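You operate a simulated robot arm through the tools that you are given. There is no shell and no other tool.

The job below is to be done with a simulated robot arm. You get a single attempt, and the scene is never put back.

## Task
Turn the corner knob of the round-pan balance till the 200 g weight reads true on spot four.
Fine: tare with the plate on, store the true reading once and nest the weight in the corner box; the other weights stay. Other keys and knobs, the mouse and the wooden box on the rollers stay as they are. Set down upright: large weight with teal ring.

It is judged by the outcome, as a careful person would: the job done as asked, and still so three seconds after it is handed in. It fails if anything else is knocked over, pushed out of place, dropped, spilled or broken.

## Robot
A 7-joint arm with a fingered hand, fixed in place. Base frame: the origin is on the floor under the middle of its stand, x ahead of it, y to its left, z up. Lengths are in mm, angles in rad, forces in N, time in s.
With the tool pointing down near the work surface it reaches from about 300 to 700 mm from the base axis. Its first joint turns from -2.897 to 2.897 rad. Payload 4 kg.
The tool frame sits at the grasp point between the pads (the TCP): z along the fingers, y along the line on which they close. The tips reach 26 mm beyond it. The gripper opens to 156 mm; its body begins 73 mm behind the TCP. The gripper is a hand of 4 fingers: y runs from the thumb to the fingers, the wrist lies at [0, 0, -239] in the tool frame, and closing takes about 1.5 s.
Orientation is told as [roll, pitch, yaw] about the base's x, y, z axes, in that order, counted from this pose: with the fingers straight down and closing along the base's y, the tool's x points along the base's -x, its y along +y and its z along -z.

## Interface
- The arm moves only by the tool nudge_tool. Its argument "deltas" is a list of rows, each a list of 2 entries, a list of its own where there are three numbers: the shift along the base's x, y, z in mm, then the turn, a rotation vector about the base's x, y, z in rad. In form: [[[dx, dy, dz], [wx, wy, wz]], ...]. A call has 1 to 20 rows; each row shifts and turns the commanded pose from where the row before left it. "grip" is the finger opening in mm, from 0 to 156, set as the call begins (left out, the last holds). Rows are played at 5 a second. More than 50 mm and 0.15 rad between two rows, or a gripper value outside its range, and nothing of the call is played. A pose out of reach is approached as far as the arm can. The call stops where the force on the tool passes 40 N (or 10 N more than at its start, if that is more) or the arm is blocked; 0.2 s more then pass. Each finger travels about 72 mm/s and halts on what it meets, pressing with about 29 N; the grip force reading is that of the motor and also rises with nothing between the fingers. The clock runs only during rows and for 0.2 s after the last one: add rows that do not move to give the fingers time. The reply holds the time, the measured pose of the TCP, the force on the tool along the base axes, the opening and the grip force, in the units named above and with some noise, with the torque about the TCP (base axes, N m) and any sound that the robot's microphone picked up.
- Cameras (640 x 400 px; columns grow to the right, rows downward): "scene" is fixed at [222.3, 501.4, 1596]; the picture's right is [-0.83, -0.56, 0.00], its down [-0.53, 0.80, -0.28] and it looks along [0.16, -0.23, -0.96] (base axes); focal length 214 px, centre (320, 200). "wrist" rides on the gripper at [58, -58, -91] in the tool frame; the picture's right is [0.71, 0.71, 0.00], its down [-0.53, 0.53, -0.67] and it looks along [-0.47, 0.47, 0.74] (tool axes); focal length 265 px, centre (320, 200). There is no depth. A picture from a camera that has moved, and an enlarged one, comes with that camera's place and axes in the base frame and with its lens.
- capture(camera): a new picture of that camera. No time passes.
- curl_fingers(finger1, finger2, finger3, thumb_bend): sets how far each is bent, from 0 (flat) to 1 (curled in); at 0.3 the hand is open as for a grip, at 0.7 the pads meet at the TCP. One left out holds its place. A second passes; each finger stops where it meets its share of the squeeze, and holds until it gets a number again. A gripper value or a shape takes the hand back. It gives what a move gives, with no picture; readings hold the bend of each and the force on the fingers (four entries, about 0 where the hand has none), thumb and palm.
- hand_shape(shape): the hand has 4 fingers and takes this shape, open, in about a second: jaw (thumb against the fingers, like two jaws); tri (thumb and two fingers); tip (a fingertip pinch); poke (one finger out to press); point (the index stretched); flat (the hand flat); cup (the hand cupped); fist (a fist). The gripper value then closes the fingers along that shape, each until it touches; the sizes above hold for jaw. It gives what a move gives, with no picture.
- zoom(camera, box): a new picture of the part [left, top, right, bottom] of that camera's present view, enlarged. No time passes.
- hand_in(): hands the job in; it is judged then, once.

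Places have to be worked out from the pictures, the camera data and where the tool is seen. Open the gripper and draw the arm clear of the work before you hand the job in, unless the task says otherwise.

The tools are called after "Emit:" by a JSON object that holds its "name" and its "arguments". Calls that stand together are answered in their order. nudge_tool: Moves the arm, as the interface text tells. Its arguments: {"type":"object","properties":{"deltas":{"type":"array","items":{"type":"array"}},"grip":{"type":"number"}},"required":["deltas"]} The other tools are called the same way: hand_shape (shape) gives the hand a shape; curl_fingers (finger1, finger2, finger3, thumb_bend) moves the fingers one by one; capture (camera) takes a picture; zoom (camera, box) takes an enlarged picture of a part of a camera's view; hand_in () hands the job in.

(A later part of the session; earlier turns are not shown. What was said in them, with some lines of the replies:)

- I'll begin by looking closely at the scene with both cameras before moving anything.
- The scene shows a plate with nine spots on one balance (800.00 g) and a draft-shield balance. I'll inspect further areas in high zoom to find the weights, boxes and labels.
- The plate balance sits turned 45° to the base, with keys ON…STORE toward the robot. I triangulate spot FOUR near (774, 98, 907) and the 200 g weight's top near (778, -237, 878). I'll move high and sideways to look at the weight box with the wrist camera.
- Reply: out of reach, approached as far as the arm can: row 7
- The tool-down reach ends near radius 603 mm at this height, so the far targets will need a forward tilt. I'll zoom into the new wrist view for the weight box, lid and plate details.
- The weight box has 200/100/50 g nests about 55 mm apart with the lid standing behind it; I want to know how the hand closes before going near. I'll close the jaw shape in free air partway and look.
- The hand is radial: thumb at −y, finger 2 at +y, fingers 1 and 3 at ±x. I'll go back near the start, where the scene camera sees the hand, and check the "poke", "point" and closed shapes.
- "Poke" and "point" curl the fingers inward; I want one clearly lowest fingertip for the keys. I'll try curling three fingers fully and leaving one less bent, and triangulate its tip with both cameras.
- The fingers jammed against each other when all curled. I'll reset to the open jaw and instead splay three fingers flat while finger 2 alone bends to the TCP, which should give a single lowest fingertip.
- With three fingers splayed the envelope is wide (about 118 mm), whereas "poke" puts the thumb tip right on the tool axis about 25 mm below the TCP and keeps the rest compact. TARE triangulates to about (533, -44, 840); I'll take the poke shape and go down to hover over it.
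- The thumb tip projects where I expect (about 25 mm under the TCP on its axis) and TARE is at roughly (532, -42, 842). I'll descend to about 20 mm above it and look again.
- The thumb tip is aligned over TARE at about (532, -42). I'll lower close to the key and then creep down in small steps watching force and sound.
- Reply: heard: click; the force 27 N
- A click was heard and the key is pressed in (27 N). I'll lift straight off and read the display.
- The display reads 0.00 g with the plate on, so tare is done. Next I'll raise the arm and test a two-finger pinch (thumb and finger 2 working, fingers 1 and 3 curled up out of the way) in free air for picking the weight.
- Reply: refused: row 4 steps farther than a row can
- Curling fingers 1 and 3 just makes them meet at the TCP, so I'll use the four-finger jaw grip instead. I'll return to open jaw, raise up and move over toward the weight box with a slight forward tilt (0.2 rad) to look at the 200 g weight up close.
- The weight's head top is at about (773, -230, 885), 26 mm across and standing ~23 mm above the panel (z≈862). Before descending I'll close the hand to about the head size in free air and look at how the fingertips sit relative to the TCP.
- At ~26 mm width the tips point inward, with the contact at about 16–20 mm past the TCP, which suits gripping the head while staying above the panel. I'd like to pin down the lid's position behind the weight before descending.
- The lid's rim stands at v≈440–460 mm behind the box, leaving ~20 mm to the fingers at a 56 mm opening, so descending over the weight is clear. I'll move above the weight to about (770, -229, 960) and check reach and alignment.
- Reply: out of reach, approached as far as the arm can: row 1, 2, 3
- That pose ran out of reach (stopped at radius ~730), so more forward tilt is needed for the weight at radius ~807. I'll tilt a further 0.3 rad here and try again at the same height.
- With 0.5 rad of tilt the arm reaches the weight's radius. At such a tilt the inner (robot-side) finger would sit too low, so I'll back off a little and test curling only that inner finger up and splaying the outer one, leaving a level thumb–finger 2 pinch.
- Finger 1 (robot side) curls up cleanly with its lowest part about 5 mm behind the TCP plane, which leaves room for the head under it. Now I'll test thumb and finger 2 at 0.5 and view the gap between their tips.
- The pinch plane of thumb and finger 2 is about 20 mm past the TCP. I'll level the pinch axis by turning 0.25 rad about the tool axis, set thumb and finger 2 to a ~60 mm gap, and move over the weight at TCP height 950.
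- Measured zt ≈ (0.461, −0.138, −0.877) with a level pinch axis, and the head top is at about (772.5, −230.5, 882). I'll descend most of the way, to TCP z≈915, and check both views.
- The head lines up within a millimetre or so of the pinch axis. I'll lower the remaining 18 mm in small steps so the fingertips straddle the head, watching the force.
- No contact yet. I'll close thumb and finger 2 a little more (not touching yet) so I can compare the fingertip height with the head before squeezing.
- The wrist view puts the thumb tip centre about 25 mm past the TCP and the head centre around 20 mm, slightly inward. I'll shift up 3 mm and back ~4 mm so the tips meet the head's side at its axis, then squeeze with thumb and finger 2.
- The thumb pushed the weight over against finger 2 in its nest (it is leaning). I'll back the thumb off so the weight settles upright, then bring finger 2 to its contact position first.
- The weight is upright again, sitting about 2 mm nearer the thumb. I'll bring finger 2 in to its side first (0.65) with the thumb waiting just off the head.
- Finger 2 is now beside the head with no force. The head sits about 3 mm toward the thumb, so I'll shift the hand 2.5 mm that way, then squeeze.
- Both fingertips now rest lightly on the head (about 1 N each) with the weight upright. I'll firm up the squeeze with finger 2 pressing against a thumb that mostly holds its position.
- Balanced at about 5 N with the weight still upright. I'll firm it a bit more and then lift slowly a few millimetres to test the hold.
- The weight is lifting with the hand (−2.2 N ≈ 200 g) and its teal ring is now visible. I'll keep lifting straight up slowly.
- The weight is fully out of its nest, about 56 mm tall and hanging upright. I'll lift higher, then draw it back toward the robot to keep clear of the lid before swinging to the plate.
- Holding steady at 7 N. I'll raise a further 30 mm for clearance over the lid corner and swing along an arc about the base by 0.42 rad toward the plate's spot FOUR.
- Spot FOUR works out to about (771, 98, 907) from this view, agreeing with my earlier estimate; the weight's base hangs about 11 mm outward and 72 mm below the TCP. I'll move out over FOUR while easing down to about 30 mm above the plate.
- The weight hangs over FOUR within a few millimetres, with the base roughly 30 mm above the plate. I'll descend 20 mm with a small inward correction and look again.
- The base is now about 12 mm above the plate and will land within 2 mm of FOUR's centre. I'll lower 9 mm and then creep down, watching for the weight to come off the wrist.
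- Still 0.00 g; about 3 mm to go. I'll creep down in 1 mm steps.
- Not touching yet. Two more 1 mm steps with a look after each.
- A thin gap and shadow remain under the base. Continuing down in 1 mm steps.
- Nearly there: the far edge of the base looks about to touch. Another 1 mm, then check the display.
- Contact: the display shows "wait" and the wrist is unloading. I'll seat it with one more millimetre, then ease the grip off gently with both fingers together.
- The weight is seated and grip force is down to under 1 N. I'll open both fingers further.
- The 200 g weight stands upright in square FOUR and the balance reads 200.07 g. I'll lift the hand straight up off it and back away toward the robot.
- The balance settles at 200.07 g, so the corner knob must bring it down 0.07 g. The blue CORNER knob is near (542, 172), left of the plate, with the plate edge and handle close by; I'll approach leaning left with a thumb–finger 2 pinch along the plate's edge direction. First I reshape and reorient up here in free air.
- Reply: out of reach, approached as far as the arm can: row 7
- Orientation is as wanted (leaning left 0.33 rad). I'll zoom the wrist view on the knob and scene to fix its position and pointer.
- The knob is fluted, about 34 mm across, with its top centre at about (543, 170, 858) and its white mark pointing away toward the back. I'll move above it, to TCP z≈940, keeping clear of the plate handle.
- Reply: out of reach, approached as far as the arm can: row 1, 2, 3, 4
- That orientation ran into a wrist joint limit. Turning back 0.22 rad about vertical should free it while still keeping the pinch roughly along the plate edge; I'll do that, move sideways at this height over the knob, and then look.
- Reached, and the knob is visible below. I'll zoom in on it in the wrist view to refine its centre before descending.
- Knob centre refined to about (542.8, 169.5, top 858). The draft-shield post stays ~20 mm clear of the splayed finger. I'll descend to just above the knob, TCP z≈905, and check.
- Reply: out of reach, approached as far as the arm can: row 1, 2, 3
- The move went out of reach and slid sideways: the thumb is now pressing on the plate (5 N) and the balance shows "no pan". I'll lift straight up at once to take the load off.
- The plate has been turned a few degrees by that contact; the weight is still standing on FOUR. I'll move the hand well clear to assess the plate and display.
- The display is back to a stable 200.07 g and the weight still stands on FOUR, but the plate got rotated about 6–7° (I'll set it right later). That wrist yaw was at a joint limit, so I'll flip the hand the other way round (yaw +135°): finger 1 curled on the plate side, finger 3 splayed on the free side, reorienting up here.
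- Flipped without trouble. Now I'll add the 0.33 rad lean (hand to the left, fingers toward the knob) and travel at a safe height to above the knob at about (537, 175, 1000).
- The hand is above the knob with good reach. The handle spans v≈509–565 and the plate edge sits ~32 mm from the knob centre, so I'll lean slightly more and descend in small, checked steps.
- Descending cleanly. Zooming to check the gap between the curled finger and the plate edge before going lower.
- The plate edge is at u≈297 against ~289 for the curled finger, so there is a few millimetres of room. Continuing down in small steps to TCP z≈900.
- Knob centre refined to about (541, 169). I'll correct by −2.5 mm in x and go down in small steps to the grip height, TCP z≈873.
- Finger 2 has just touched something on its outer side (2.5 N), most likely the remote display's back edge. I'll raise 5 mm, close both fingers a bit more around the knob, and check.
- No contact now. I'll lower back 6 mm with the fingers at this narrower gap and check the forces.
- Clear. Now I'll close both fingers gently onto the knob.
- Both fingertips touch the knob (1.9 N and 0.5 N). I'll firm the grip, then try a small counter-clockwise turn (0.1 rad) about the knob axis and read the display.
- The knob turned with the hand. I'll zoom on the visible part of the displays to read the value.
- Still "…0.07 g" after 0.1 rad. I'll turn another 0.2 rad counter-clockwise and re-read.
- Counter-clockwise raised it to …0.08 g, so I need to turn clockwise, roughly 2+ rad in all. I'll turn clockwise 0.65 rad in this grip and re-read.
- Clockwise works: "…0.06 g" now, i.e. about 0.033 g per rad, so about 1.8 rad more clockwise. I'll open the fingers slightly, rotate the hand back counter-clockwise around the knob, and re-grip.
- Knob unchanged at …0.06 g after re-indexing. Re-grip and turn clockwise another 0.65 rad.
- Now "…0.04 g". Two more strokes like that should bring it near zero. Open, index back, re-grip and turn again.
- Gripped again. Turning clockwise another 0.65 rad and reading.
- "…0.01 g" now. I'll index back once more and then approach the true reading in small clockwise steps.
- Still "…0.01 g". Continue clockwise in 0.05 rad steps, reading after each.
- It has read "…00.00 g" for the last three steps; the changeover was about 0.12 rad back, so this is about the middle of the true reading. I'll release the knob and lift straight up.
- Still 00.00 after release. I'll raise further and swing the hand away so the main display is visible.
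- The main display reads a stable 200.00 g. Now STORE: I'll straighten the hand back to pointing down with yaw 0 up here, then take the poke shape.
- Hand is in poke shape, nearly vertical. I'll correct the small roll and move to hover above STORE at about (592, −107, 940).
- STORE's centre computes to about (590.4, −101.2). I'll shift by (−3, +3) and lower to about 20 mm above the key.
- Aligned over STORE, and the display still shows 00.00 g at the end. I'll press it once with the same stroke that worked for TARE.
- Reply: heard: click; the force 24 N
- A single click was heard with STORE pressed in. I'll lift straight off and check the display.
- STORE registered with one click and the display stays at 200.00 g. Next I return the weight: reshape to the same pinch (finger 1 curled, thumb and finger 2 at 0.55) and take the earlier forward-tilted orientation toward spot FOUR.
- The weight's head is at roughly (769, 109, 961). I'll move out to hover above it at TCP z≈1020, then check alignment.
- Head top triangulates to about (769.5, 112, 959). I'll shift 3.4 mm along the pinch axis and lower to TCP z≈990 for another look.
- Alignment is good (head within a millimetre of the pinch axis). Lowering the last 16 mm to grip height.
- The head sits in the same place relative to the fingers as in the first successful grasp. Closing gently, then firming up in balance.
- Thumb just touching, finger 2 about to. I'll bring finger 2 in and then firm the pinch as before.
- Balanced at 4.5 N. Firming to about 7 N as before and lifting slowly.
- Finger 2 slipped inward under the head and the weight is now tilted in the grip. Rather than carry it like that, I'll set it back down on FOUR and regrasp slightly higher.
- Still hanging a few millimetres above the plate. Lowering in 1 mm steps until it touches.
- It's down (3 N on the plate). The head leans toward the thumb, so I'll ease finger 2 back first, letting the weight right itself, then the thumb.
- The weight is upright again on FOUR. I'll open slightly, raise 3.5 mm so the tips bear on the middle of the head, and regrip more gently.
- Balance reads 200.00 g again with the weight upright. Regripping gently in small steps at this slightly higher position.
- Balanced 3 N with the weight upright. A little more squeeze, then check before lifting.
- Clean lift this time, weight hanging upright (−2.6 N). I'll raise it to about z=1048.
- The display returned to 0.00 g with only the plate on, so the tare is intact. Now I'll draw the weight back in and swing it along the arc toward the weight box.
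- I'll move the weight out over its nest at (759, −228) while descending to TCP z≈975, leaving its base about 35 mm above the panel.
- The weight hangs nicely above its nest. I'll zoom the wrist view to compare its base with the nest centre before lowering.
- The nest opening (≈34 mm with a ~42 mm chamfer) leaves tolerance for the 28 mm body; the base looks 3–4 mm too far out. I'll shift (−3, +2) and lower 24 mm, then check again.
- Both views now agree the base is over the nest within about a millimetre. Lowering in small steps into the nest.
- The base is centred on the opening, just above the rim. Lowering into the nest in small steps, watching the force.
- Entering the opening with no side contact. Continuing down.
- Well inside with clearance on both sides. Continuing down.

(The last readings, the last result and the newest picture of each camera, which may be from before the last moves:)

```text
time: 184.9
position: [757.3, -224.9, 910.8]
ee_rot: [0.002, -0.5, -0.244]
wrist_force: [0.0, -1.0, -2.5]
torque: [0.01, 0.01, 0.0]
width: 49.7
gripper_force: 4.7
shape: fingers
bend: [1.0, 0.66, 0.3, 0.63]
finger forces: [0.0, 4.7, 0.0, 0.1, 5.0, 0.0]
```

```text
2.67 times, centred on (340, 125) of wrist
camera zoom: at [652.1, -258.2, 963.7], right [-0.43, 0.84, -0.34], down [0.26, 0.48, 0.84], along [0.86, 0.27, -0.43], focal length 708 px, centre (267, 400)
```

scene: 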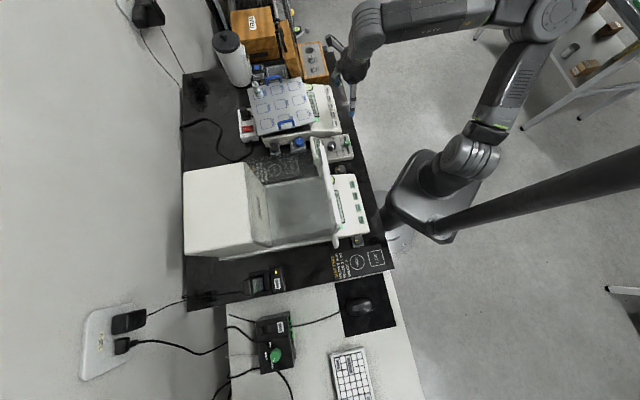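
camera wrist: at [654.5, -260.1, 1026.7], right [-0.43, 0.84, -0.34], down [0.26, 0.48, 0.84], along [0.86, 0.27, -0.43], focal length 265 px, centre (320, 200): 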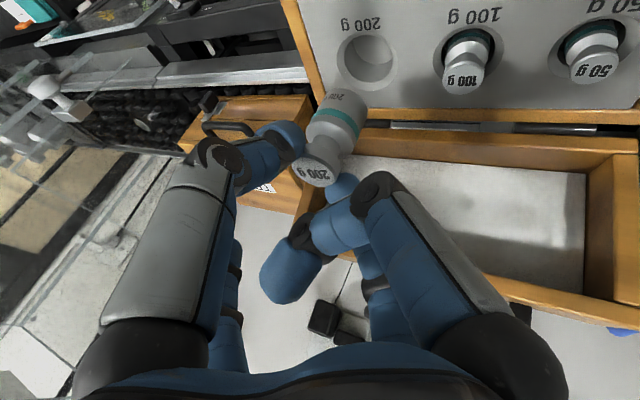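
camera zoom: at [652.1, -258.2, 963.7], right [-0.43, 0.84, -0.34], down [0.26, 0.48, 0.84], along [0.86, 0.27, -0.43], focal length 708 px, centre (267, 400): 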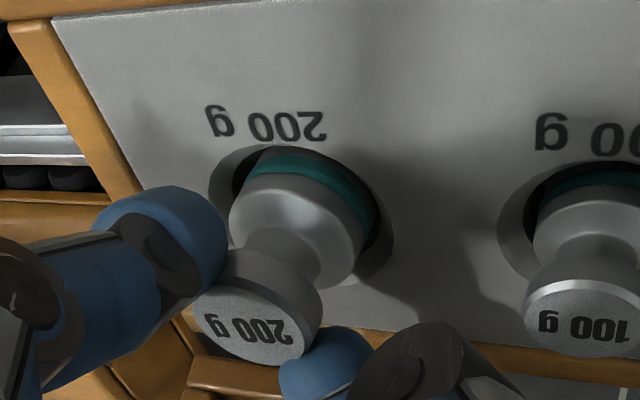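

The teal ring is at the rim, a few millimetres to go. Stepping down 1 mm at a time until it seats.

Emit:
{"name": "nudge_tool", "arguments": {"deltas": [[[0, 0, -1], [0, 0, 0]], [[0, 0, -1], [0, 0, 0]], [[0, 0, 0], [0, 0, 0]]]}}

Emit:
{"name": "nudge_tool", "arguments": {"deltas": [[[0, 0, -1], [0, 0, 0]], [[0, 0, 0], [0, 0, 0]]]}}

Emit:
{"name": "nudge_tool", "arguments": {"deltas": [[[0, 0, -1], [0, 0, 0]], [[0, 0, 0], [0, 0, 0]]]}}

Emit:
{"name": "zoom", "arguments": {"camera": "scene", "box": [290, 28, 330, 58]}}

Emit:
{"name": "zoom", "arguments": {"camera": "wrist", "box": [260, 50, 420, 200]}}

```text
time: 185.7
position: [756.9, -224.3, 909.7]
ee_rot: [0.001, -0.5, -0.243]
wrist_force: [0.1, 0.2, -1.5]
torque: [-0.02, 0.03, -0.02]
width: 49.6
gripper_force: 4.9
shape: fingers
bend: [1.0, 0.66, 0.3, 0.63]
finger forces: [0.0, 4.7, 0.0, 0.0, 4.9, 0.1]
```

```text
time: 186.3
position: [756.4, -225.3, 909.6]
ee_rot: [0.003, -0.502, -0.242]
wrist_force: [0.0, -0.1, -2.3]
torque: [0.01, 0.04, 0.01]
width: 49.8
gripper_force: 4.7
shape: fingers
bend: [1.0, 0.66, 0.3, 0.63]
finger forces: [0.1, 4.7, 0.1, 0.0, 5.0, 0.0]
```

```text
time: 186.9
position: [757.6, -225.5, 907.3]
ee_rot: [0.0, -0.502, -0.244]
wrist_force: [-0.2, 0.5, -2.7]
torque: [0.02, 0.02, 0.03]
width: 49.6
gripper_force: 4.7
shape: fingers
bend: [1.0, 0.66, 0.3, 0.63]
finger forces: [0.0, 4.7, 0.1, 0.0, 5.0, 0.1]
```

```text
13.33 times, centred on (310, 43) of scene
camera zoom: at [222.3, 501.4, 1596.0], right [-0.83, -0.56, 0.0], down [-0.53, 0.8, -0.28], along [0.16, -0.23, -0.96], focal length 2860 px, centre (453, 2293)
```

zoom: 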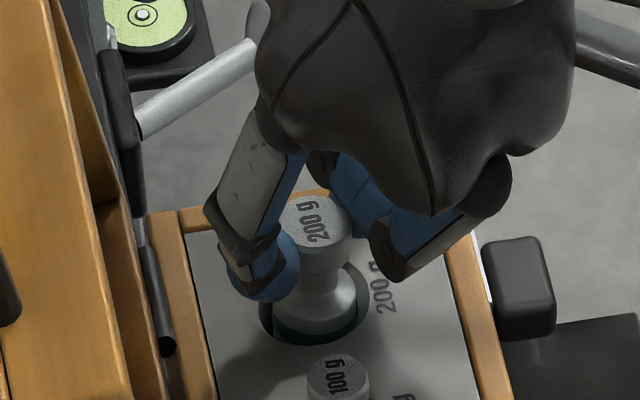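

```text
2.67 times, centred on (340, 125) of wrist
camera zoom: at [652.2, -258.0, 959.6], right [-0.43, 0.84, -0.34], down [0.26, 0.48, 0.84], along [0.86, 0.27, -0.43], focal length 708 px, centre (267, 400)
```

zoom: 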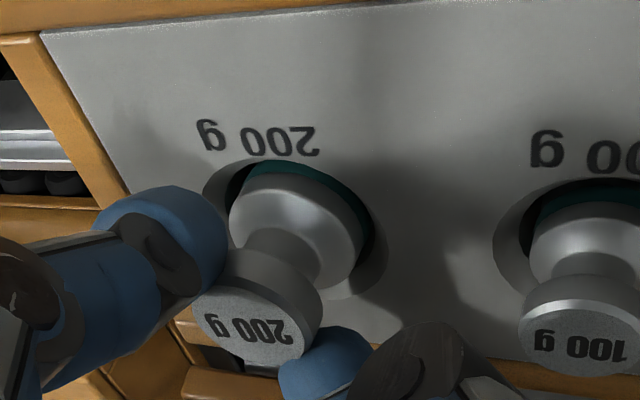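

Still hanging slightly. Continuing 1 mm at a time.

Emit:
{"name": "nudge_tool", "arguments": {"deltas": [[[0, 0, -1], [0, 0, 0]], [[0, 0, 0], [0, 0, 0]], [[0, 0, 0], [0, 0, 0]]]}}

Emit:
{"name": "nudge_tool", "arguments": {"deltas": [[[0, 0, -1], [0, 0, 0]], [[0, 0, 0], [0, 0, 0]], [[0, 0, 0], [0, 0, 0]]]}}

Emit:
{"name": "zoom", "arguments": {"camera": "scene", "box": [290, 28, 330, 58]}}

Emit:
{"name": "zoom", "arguments": {"camera": "wrist", "box": [260, 50, 420, 200]}}

```text
time: 187.7
position: [756.5, -225.1, 907.1]
ee_rot: [-0.001, -0.502, -0.242]
wrist_force: [0.2, -0.5, 0.8]
torque: [-0.02, -0.05, 0.0]
width: 49.8
gripper_force: 5.5
shape: fingers
bend: [1.0, 0.66, 0.3, 0.63]
finger forces: [0.1, 5.4, 0.0, 0.0, 4.9, 0.1]
```

```text
time: 188.5
position: [758.3, -224.4, 905.6]
ee_rot: [0.002, -0.501, -0.243]
wrist_force: [0.7, 1.3, 3.7]
torque: [-0.04, -0.03, 0.03]
width: 49.4
gripper_force: 5.5
shape: fingers
bend: [1.0, 0.66, 0.3, 0.63]
finger forces: [0.0, 6.2, 0.0, 0.0, 5.1, 0.0]
```

```text
13.33 times, centred on (310, 43) of scene
camera zoom: at [222.3, 501.4, 1596.0], right [-0.83, -0.56, 0.0], down [-0.53, 0.8, -0.28], along [0.16, -0.23, -0.96], focal length 2860 px, centre (453, 2293)
```

zoom: 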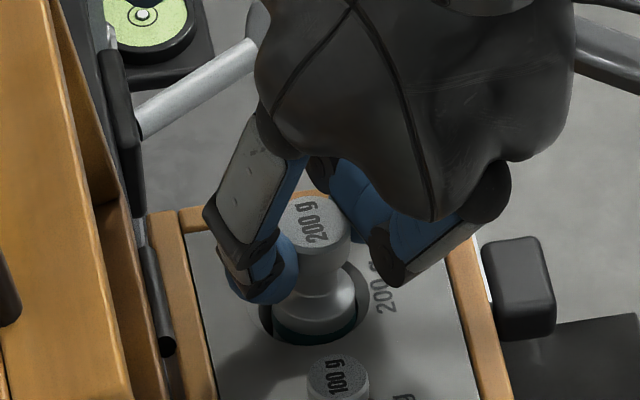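

```text
2.67 times, centred on (340, 125) of wrist
camera zoom: at [652.3, -257.9, 958.0], right [-0.43, 0.84, -0.34], down [0.26, 0.48, 0.84], along [0.86, 0.27, -0.42], focal length 708 px, centre (267, 400)
```

zoom: 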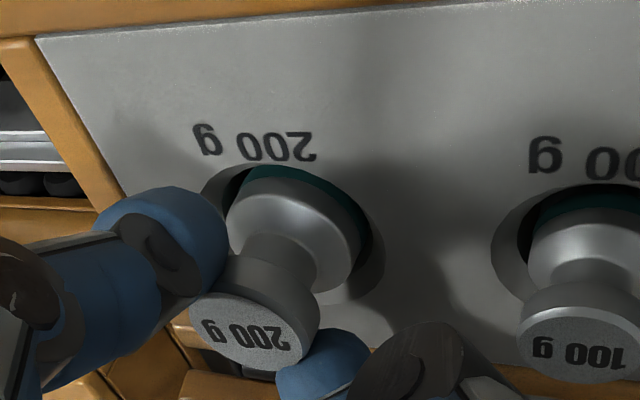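

It has seated (the wrist now feels +3.7 N). Releasing gently with both fingers.

Emit:
{"name": "curl_fingers", "arguments": {"finger2": 0.66, "thumb_bend": 0.635}}

Emit:
{"name": "curl_fingers", "arguments": {"finger2": 0.62, "thumb_bend": 0.6}}

Emit:
{"name": "curl_fingers", "arguments": {"finger2": 0.56, "thumb_bend": 0.55}}

Emit:
{"name": "zoom", "arguments": {"camera": "scene", "box": [290, 28, 330, 58]}}

Emit:
{"name": "zoom", "arguments": {"camera": "wrist", "box": [200, 50, 440, 210]}}

```text
time: 189.5
position: [755.9, -225.1, 905.3]
ee_rot: [0.0, -0.5, -0.244]
wrist_force: [0.1, 0.4, 0.8]
torque: [0.0, 0.0, 0.02]
width: 49.5
gripper_force: 0.6
shape: fingers
bend: [1.0, 0.65, 0.3, 0.63]
finger forces: [0.0, 1.1, 0.0, 0.0, 0.5, 0.0]
```

```text
time: 190.5
position: [757.0, -224.2, 905.9]
ee_rot: [0.0, -0.502, -0.243]
wrist_force: [0.5, -0.8, -0.2]
torque: [-0.04, 0.04, -0.01]
width: 52.3
gripper_force: 0.1
shape: fingers
bend: [1.0, 0.62, 0.3, 0.6]
finger forces: [0.0, 0.0, 0.1, 0.1, 0.1, 0.0]
```

```text
time: 191.5
position: [756.7, -223.9, 905.3]
ee_rot: [0.001, -0.501, -0.241]
wrist_force: [-0.4, 0.4, 0.4]
torque: [0.01, -0.04, 0.01]
width: 57.9
gripper_force: 0.1
shape: fingers
bend: [1.0, 0.56, 0.3, 0.55]
finger forces: [0.0, 0.0, 0.0, 0.1, 0.1, 0.1]
```

```text
13.33 times, centred on (310, 43) of scene
camera zoom: at [222.3, 501.4, 1596.0], right [-0.83, -0.56, 0.0], down [-0.53, 0.8, -0.28], along [0.16, -0.23, -0.96], focal length 2860 px, centre (453, 2293)
```

zoom: 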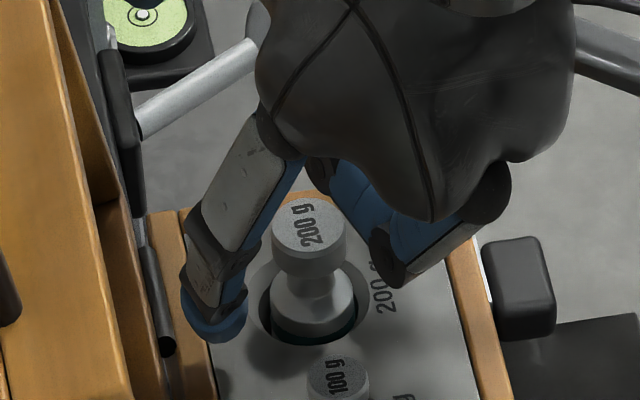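

```text
2.50 times, centred on (320, 130) of wrist
camera zoom: at [652.3, -258.0, 957.7], right [-0.43, 0.84, -0.34], down [0.26, 0.48, 0.84], along [0.86, 0.27, -0.43], focal length 664 px, centre (320, 375)
```

zoom: 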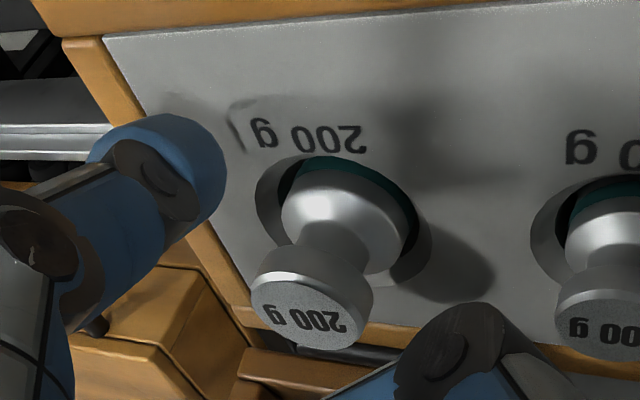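

The 200 g weight stands upright in its nest, fingers clear. I'll lift straight up and draw back toward the robot.

Emit:
{"name": "nudge_tool", "arguments": {"deltas": [[[0, 0, 6], [0, 0, 0]], [[0, 0, 10], [0, 0, 0]], [[0, 0, 15], [0, 0, 0]], [[0, 0, 20], [0, 0, 0]], [[0, 0, 20], [0, 0, 0]], [[-10, 3, 15], [0, 0, 0]], [[-35, 10, 12], [0, 0, 0]], [[-40, 12, 10], [0, 0, 0]], [[-40, 12, 10], [0, 0, 0]], [[-40, 12, 10], [0, 0, 0]], [[0, 0, 0], [0, 0, 0]]]}}

Emit:
{"name": "zoom", "arguments": {"camera": "scene", "box": [264, 16, 344, 66]}}

Emit:
{"name": "zoom", "arguments": {"camera": "scene", "box": [225, 60, 353, 140]}}

Emit:
{"name": "capture", "arguments": {"camera": "wrist"}}

```text
time: 193.9
position: [591.3, -175.7, 1033.6]
ee_rot: [0.0, -0.5, -0.244]
wrist_force: [-1.4, -0.8, -0.8]
torque: [-0.03, 0.0, 0.0]
width: 58.3
gripper_force: 0.1
shape: fingers
bend: [1.0, 0.56, 0.3, 0.55]
finger forces: [0.1, 0.1, 0.0, 0.0, 0.1, 0.0]
```

```text
8.00 times, centred on (304, 41) of scene
camera zoom: at [222.3, 501.4, 1596.0], right [-0.83, -0.56, 0.0], down [-0.53, 0.8, -0.28], along [0.16, -0.23, -0.96], focal length 1716 px, centre (448, 1472)
```

zoom: 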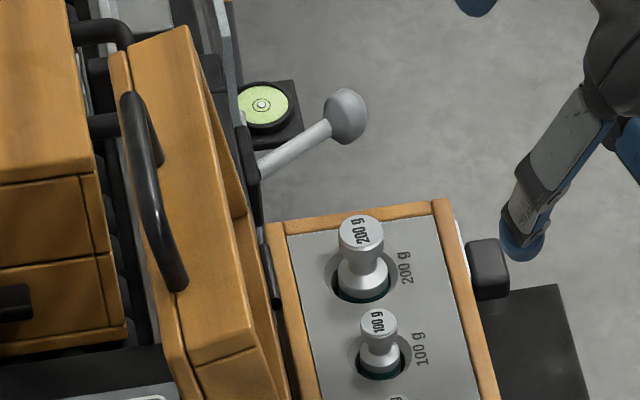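

```text
5.00 times, centred on (289, 100) of scene
camera zoom: at [222.3, 501.4, 1596.0], right [-0.83, -0.56, 0.0], down [-0.53, 0.8, -0.28], along [0.16, -0.23, -0.96], focal length 1072 px, centre (475, 700)
```

zoom: 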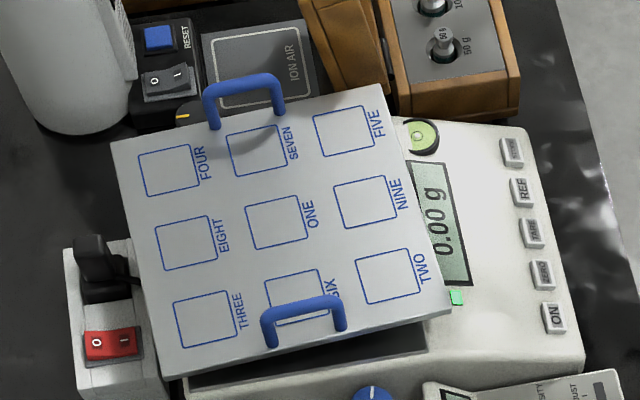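

```text
taken
camera wrist: at [486.4, -209.5, 1086.0], right [-0.43, 0.84, -0.34], down [0.26, 0.48, 0.84], along [0.86, 0.27, -0.43], focal length 265 px, centre (320, 200)
```

wrist: 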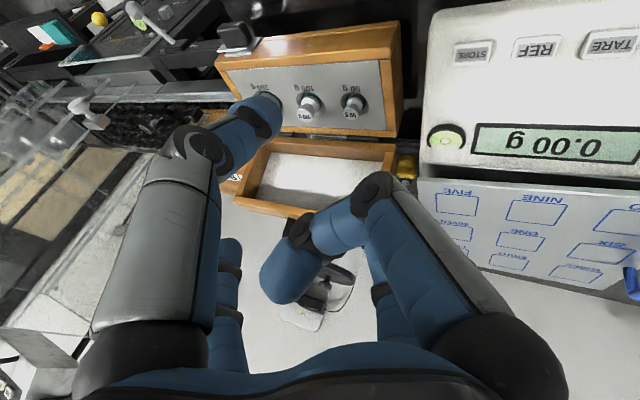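

The weight is nested upright, other weights untouched, and the display reads 0.00 g with the plate on. The plate, however, is still turned about 4° from where it was. I'll straighten the hand, take the poke shape and nudge the plate's front-left corner gently back. First reorient up here.

Emit:
{"name": "nudge_tool", "arguments": {"deltas": [[[-10, 10, 10], [0.0302, 0.1213, 0]], [[-10, 10, 5], [0.0302, 0.1213, 0]], [[-10, 20, 0], [0.0302, 0.1213, 0]], [[-10, 30, 0], [0.0302, 0.1213, 0]], [[-10, 35, 0], [0, 0, 0.122]], [[-10, 35, 0], [0, 0, 0.122]], [[-10, 35, 0], [0, 0, 0]], [[-10, 30, 0], [0, 0, 0]], [[0, 0, 0], [0, 0, 0]]]}}

Emit:
{"name": "hand_shape", "arguments": {"shape": "jaw"}}

Emit:
{"name": "hand_shape", "arguments": {"shape": "poke"}}

Emit:
{"name": "capture", "arguments": {"camera": "wrist"}}

Emit:
{"name": "zoom", "arguments": {"camera": "scene", "box": [230, 70, 350, 145]}}

```text
time: 195.9
position: [511.2, 28.6, 1049.2]
ee_rot: [0.002, 0.002, 0.0]
wrist_force: [-0.5, -0.8, -0.8]
torque: [0.0, 0.02, 0.01]
width: 58.3
gripper_force: 0.1
shape: fingers
bend: [1.0, 0.56, 0.3, 0.55]
finger forces: [0.0, 0.1, 0.0, 0.1, 0.0, 0.1]
```

```text
time: 196.8
position: [511.1, 29.2, 1049.9]
ee_rot: [0.003, -0.003, 0.0]
wrist_force: [0.0, 0.4, 0.9]
torque: [0.0, 0.0, 0.03]
width: 155.7
gripper_force: 0.1
shape: jaw
bend: [0.3, 0.3, 0.3, 0.3]
finger forces: [0.0, 0.0, 0.0, 0.1, 0.0, 0.0]
```

```text
time: 197.7
position: [512.1, 29.2, 1048.4]
ee_rot: [0.001, -0.003, 0.001]
wrist_force: [-0.8, 0.0, 1.2]
torque: [0.02, -0.01, 0.01]
width: 0.2
gripper_force: 0.0
shape: poke
bend: [1.0, 1.0, 1.0, 0.91]
finger forces: [0.0, 0.0, 0.1, 0.0, 0.1, 0.0]
```

```text
taken
camera wrist: at [454.7, -29.2, 1140.2], right [-0.71, 0.71, 0.0], down [0.53, 0.53, 0.67], along [0.47, 0.47, -0.74], focal length 265 px, centre (320, 200)
```

wrist: 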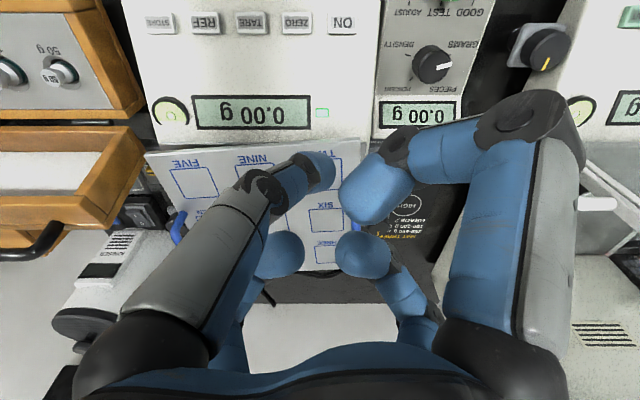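

```text
5.33 times, centred on (290, 108) of scene
camera zoom: at [222.3, 501.4, 1596.0], right [-0.83, -0.56, 0.0], down [-0.53, 0.8, -0.28], along [0.16, -0.23, -0.96], focal length 1144 px, centre (480, 693)
```

zoom: 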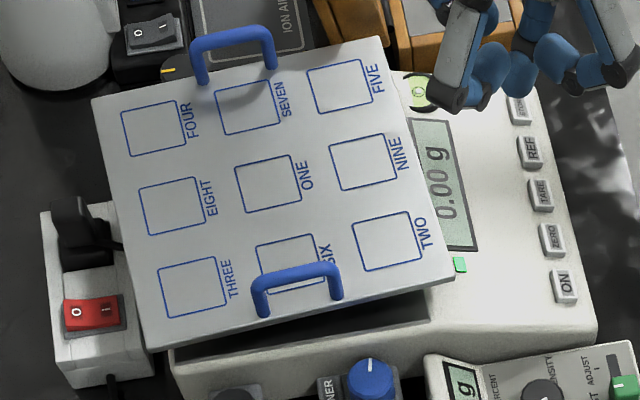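

Compared with the start, the plate's centre is within about 4 mm and it is turned under 4°, squarely on the pan with 0.00 g; pushing it further risks more than it gains, so I'll leave it. Let me verify the other objects against the first pictures.

Emit:
{"name": "zoom", "arguments": {"camera": "scene", "box": [240, 125, 360, 200]}}

Emit:
{"name": "zoom", "arguments": {"camera": "scene", "box": [180, 0, 400, 138]}}

Emit:
{"name": "zoom", "arguments": {"camera": "scene", "box": [180, 120, 400, 258]}}

Emit:
{"name": "zoom", "arguments": {"camera": "scene", "box": [260, 30, 340, 80]}}

```text
5.33 times, centred on (300, 162) of scene
camera zoom: at [222.3, 501.4, 1596.0], right [-0.83, -0.56, 0.0], down [-0.53, 0.8, -0.28], along [0.16, -0.23, -0.96], focal length 1144 px, centre (427, 400)
```

zoom: 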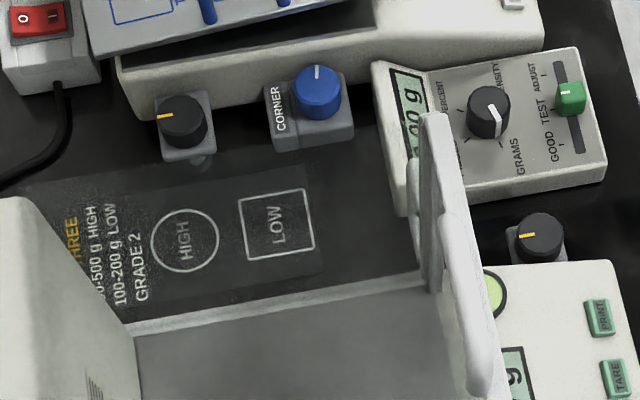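

```text
2.90 times, centred on (290, 69) of scene
camera zoom: at [222.3, 501.4, 1596.0], right [-0.83, -0.56, 0.0], down [-0.53, 0.8, -0.28], along [0.16, -0.23, -0.96], focal length 622 px, centre (407, 580)
```

zoom: 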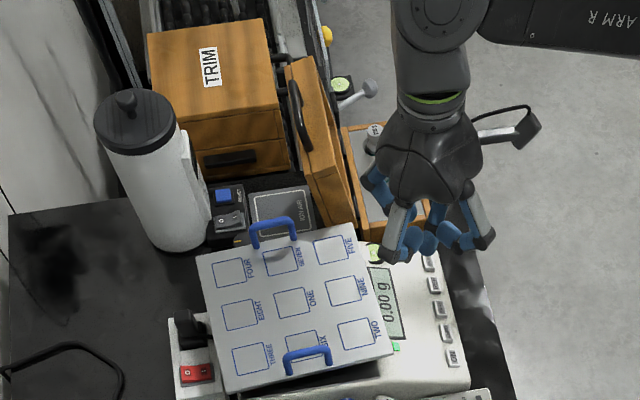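

```text
2.90 times, centred on (290, 189) of scene
camera zoom: at [222.3, 501.4, 1596.0], right [-0.83, -0.56, 0.0], down [-0.53, 0.8, -0.28], along [0.16, -0.23, -0.96], focal length 622 px, centre (407, 232)
```

zoom: 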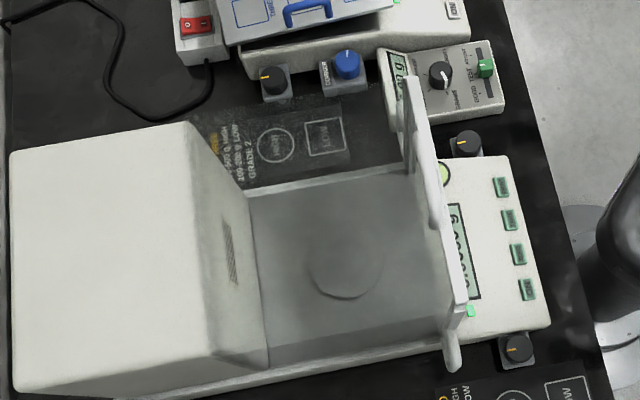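

```text
8.00 times, centred on (300, 55) of scene
camera zoom: at [222.3, 501.4, 1596.0], right [-0.83, -0.56, 0.0], down [-0.53, 0.8, -0.28], along [0.16, -0.23, -0.96], focal length 1716 px, centre (480, 1360)
```

zoom: 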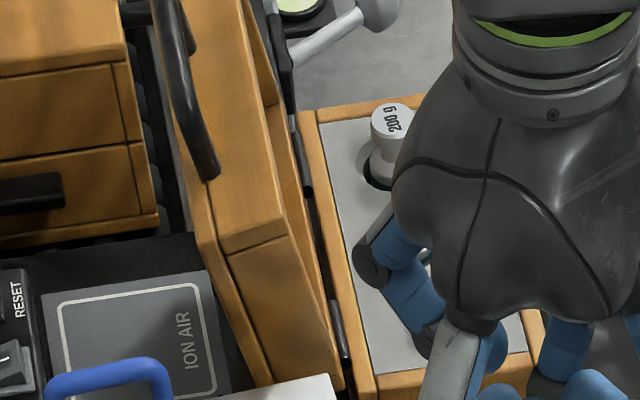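

All other objects, knobs and weights match the opening pictures. I'll open the hand and draw the arm up and clear of the bench.

Emit:
{"name": "nudge_tool", "arguments": {"deltas": [[[-10, -10, 30], [0, 0, 0]], [[-15, -12, 30], [0, 0, 0]], [[-15, -12, 30], [0, 0, 0]], [[-20, -14, 0], [0, 0, 0]], [[-20, -14, 0], [0, 0, 0]], [[0, 0, 0], [0, 0, 0]]]}}

Emit:
{"name": "hand_shape", "arguments": {"shape": "jaw"}}

Emit:
{"name": "nudge_tool", "arguments": {"deltas": [[[-10, -40, 0], [0, 0, 0]], [[-10, -40, 0], [0, 0, 0]], [[0, 0, 0], [0, 0, 0]], [[0, 0, 0], [0, 0, 0]]], "grip": 156}}

Emit:
{"name": "capture", "arguments": {"camera": "scene"}}

Emit:
{"name": "zoom", "arguments": {"camera": "scene", "box": [225, 30, 353, 150]}}

Emit:
{"name": "capture", "arguments": {"camera": "wrist"}}

```text
time: 199.1
position: [429.9, -32.6, 1138.5]
ee_rot: [0.002, 0.0, 0.002]
wrist_force: [0.8, 0.1, -0.8]
torque: [0.0, -0.03, -0.05]
width: 0.0
gripper_force: 0.0
shape: poke
bend: [1.0, 1.0, 1.0, 0.91]
finger forces: [0.0, 0.1, 0.1, 0.0, 0.0, 0.0]
```

```text
time: 200.0
position: [431.8, -32.7, 1138.9]
ee_rot: [0.002, -0.001, 0.0]
wrist_force: [-0.1, -0.1, -0.9]
torque: [0.01, -0.03, -0.02]
width: 156.0
gripper_force: 0.0
shape: jaw
bend: [0.3, 0.3, 0.3, 0.3]
finger forces: [0.1, 0.0, 0.1, 0.0, 0.1, 0.1]
```

```text
time: 201.0
position: [410.9, -111.8, 1138.7]
ee_rot: [0.002, -0.001, 0.0]
wrist_force: [0.2, -0.3, -0.3]
torque: [-0.02, 0.0, -0.02]
width: 155.9
gripper_force: 0.2
shape: jaw
bend: [0.3, 0.3, 0.3, 0.3]
finger forces: [0.0, 0.1, 0.0, 0.0, 0.0, 0.0]
```

```text
taken
```

scene: 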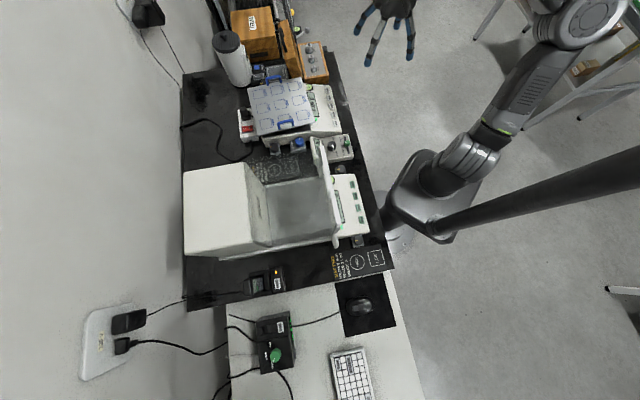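

```text
3.33 times, centred on (289, 90) of scene
camera zoom: at [222.3, 501.4, 1596.0], right [-0.83, -0.56, 0.0], down [-0.53, 0.8, -0.28], along [0.16, -0.23, -0.96], focal length 715 px, centre (423, 567)
```

zoom: 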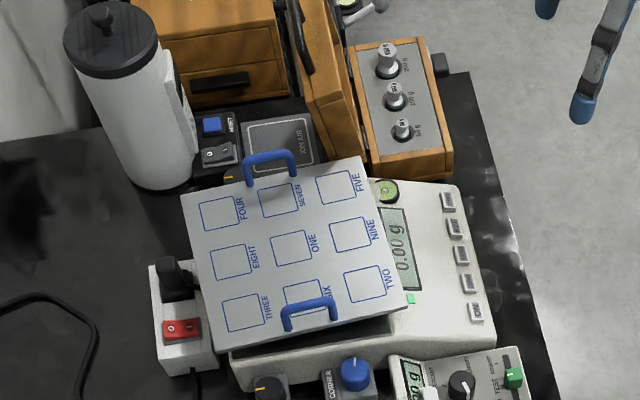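

```text
taken
camera wrist: at [354.0, -170.2, 1230.0], right [-0.71, 0.71, 0.0], down [0.53, 0.53, 0.67], along [0.47, 0.47, -0.74], focal length 265 px, centre (320, 200)
```

wrist: 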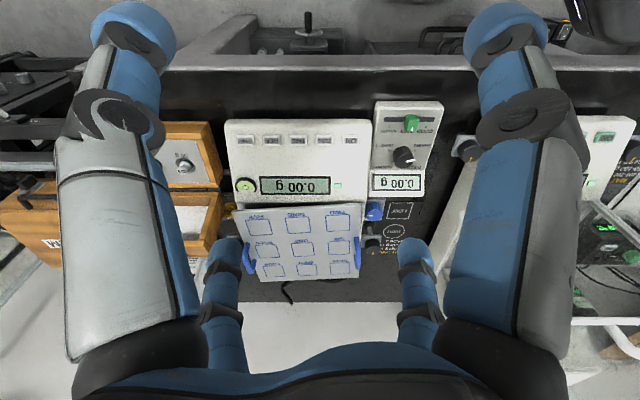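

The arm is clear and the hand is open. The weight stands upright in its nest, the corner knob is set, the true reading was stored once, and the balance shows 0.00 g with the plate on. I'm handing in.

Emit:
{"name": "hand_in", "arguments": {}}

```text
The job is handed in.
```

I handed the job in with everything asked done, but I bumped the plate along the way and left it turned about 4°.

- **Tare:** I pressed TARE with only the plate on, and the display went from 800.00 g to 0.00 g.
- **Corner knob:** The 200 g weight read 200.07 g upright on spot four. I turned the blue CORNER knob clockwise by about 1.85 rad until it read a stable 200.00 g.
- **Store:** I pressed STORE once and heard one click while the display showed 200.00 g.
- **Weight returned:** The 200 g weight with the teal ring stands upright in its nest in the open weight box. I took that to be the corner box, although I saw no label on it. With the weight off and the plate on, the balance shows 0.00 g.
- **Everything else:** The other weights, keys, knobs and the wooden box on the rollers look the same as in the first pictures. I did not touch the mouse. A finger brushed the remote display's back edge with about 2.5 N, and it did not move.

**Plate moved:** One arm move ran out of reach while approaching the knob, and the thumb pressed on the plate. It turned by 6–7°, and later contact brought it back to about 4°, with its centre about 4 mm from where it started. It still sits on the pan. I left it there because pushing it back risked moving it further.

**Weight set down once:** On the first lift off spot four the weight tilted in the grip. I set it back upright on the spot and regripped it before returning it.
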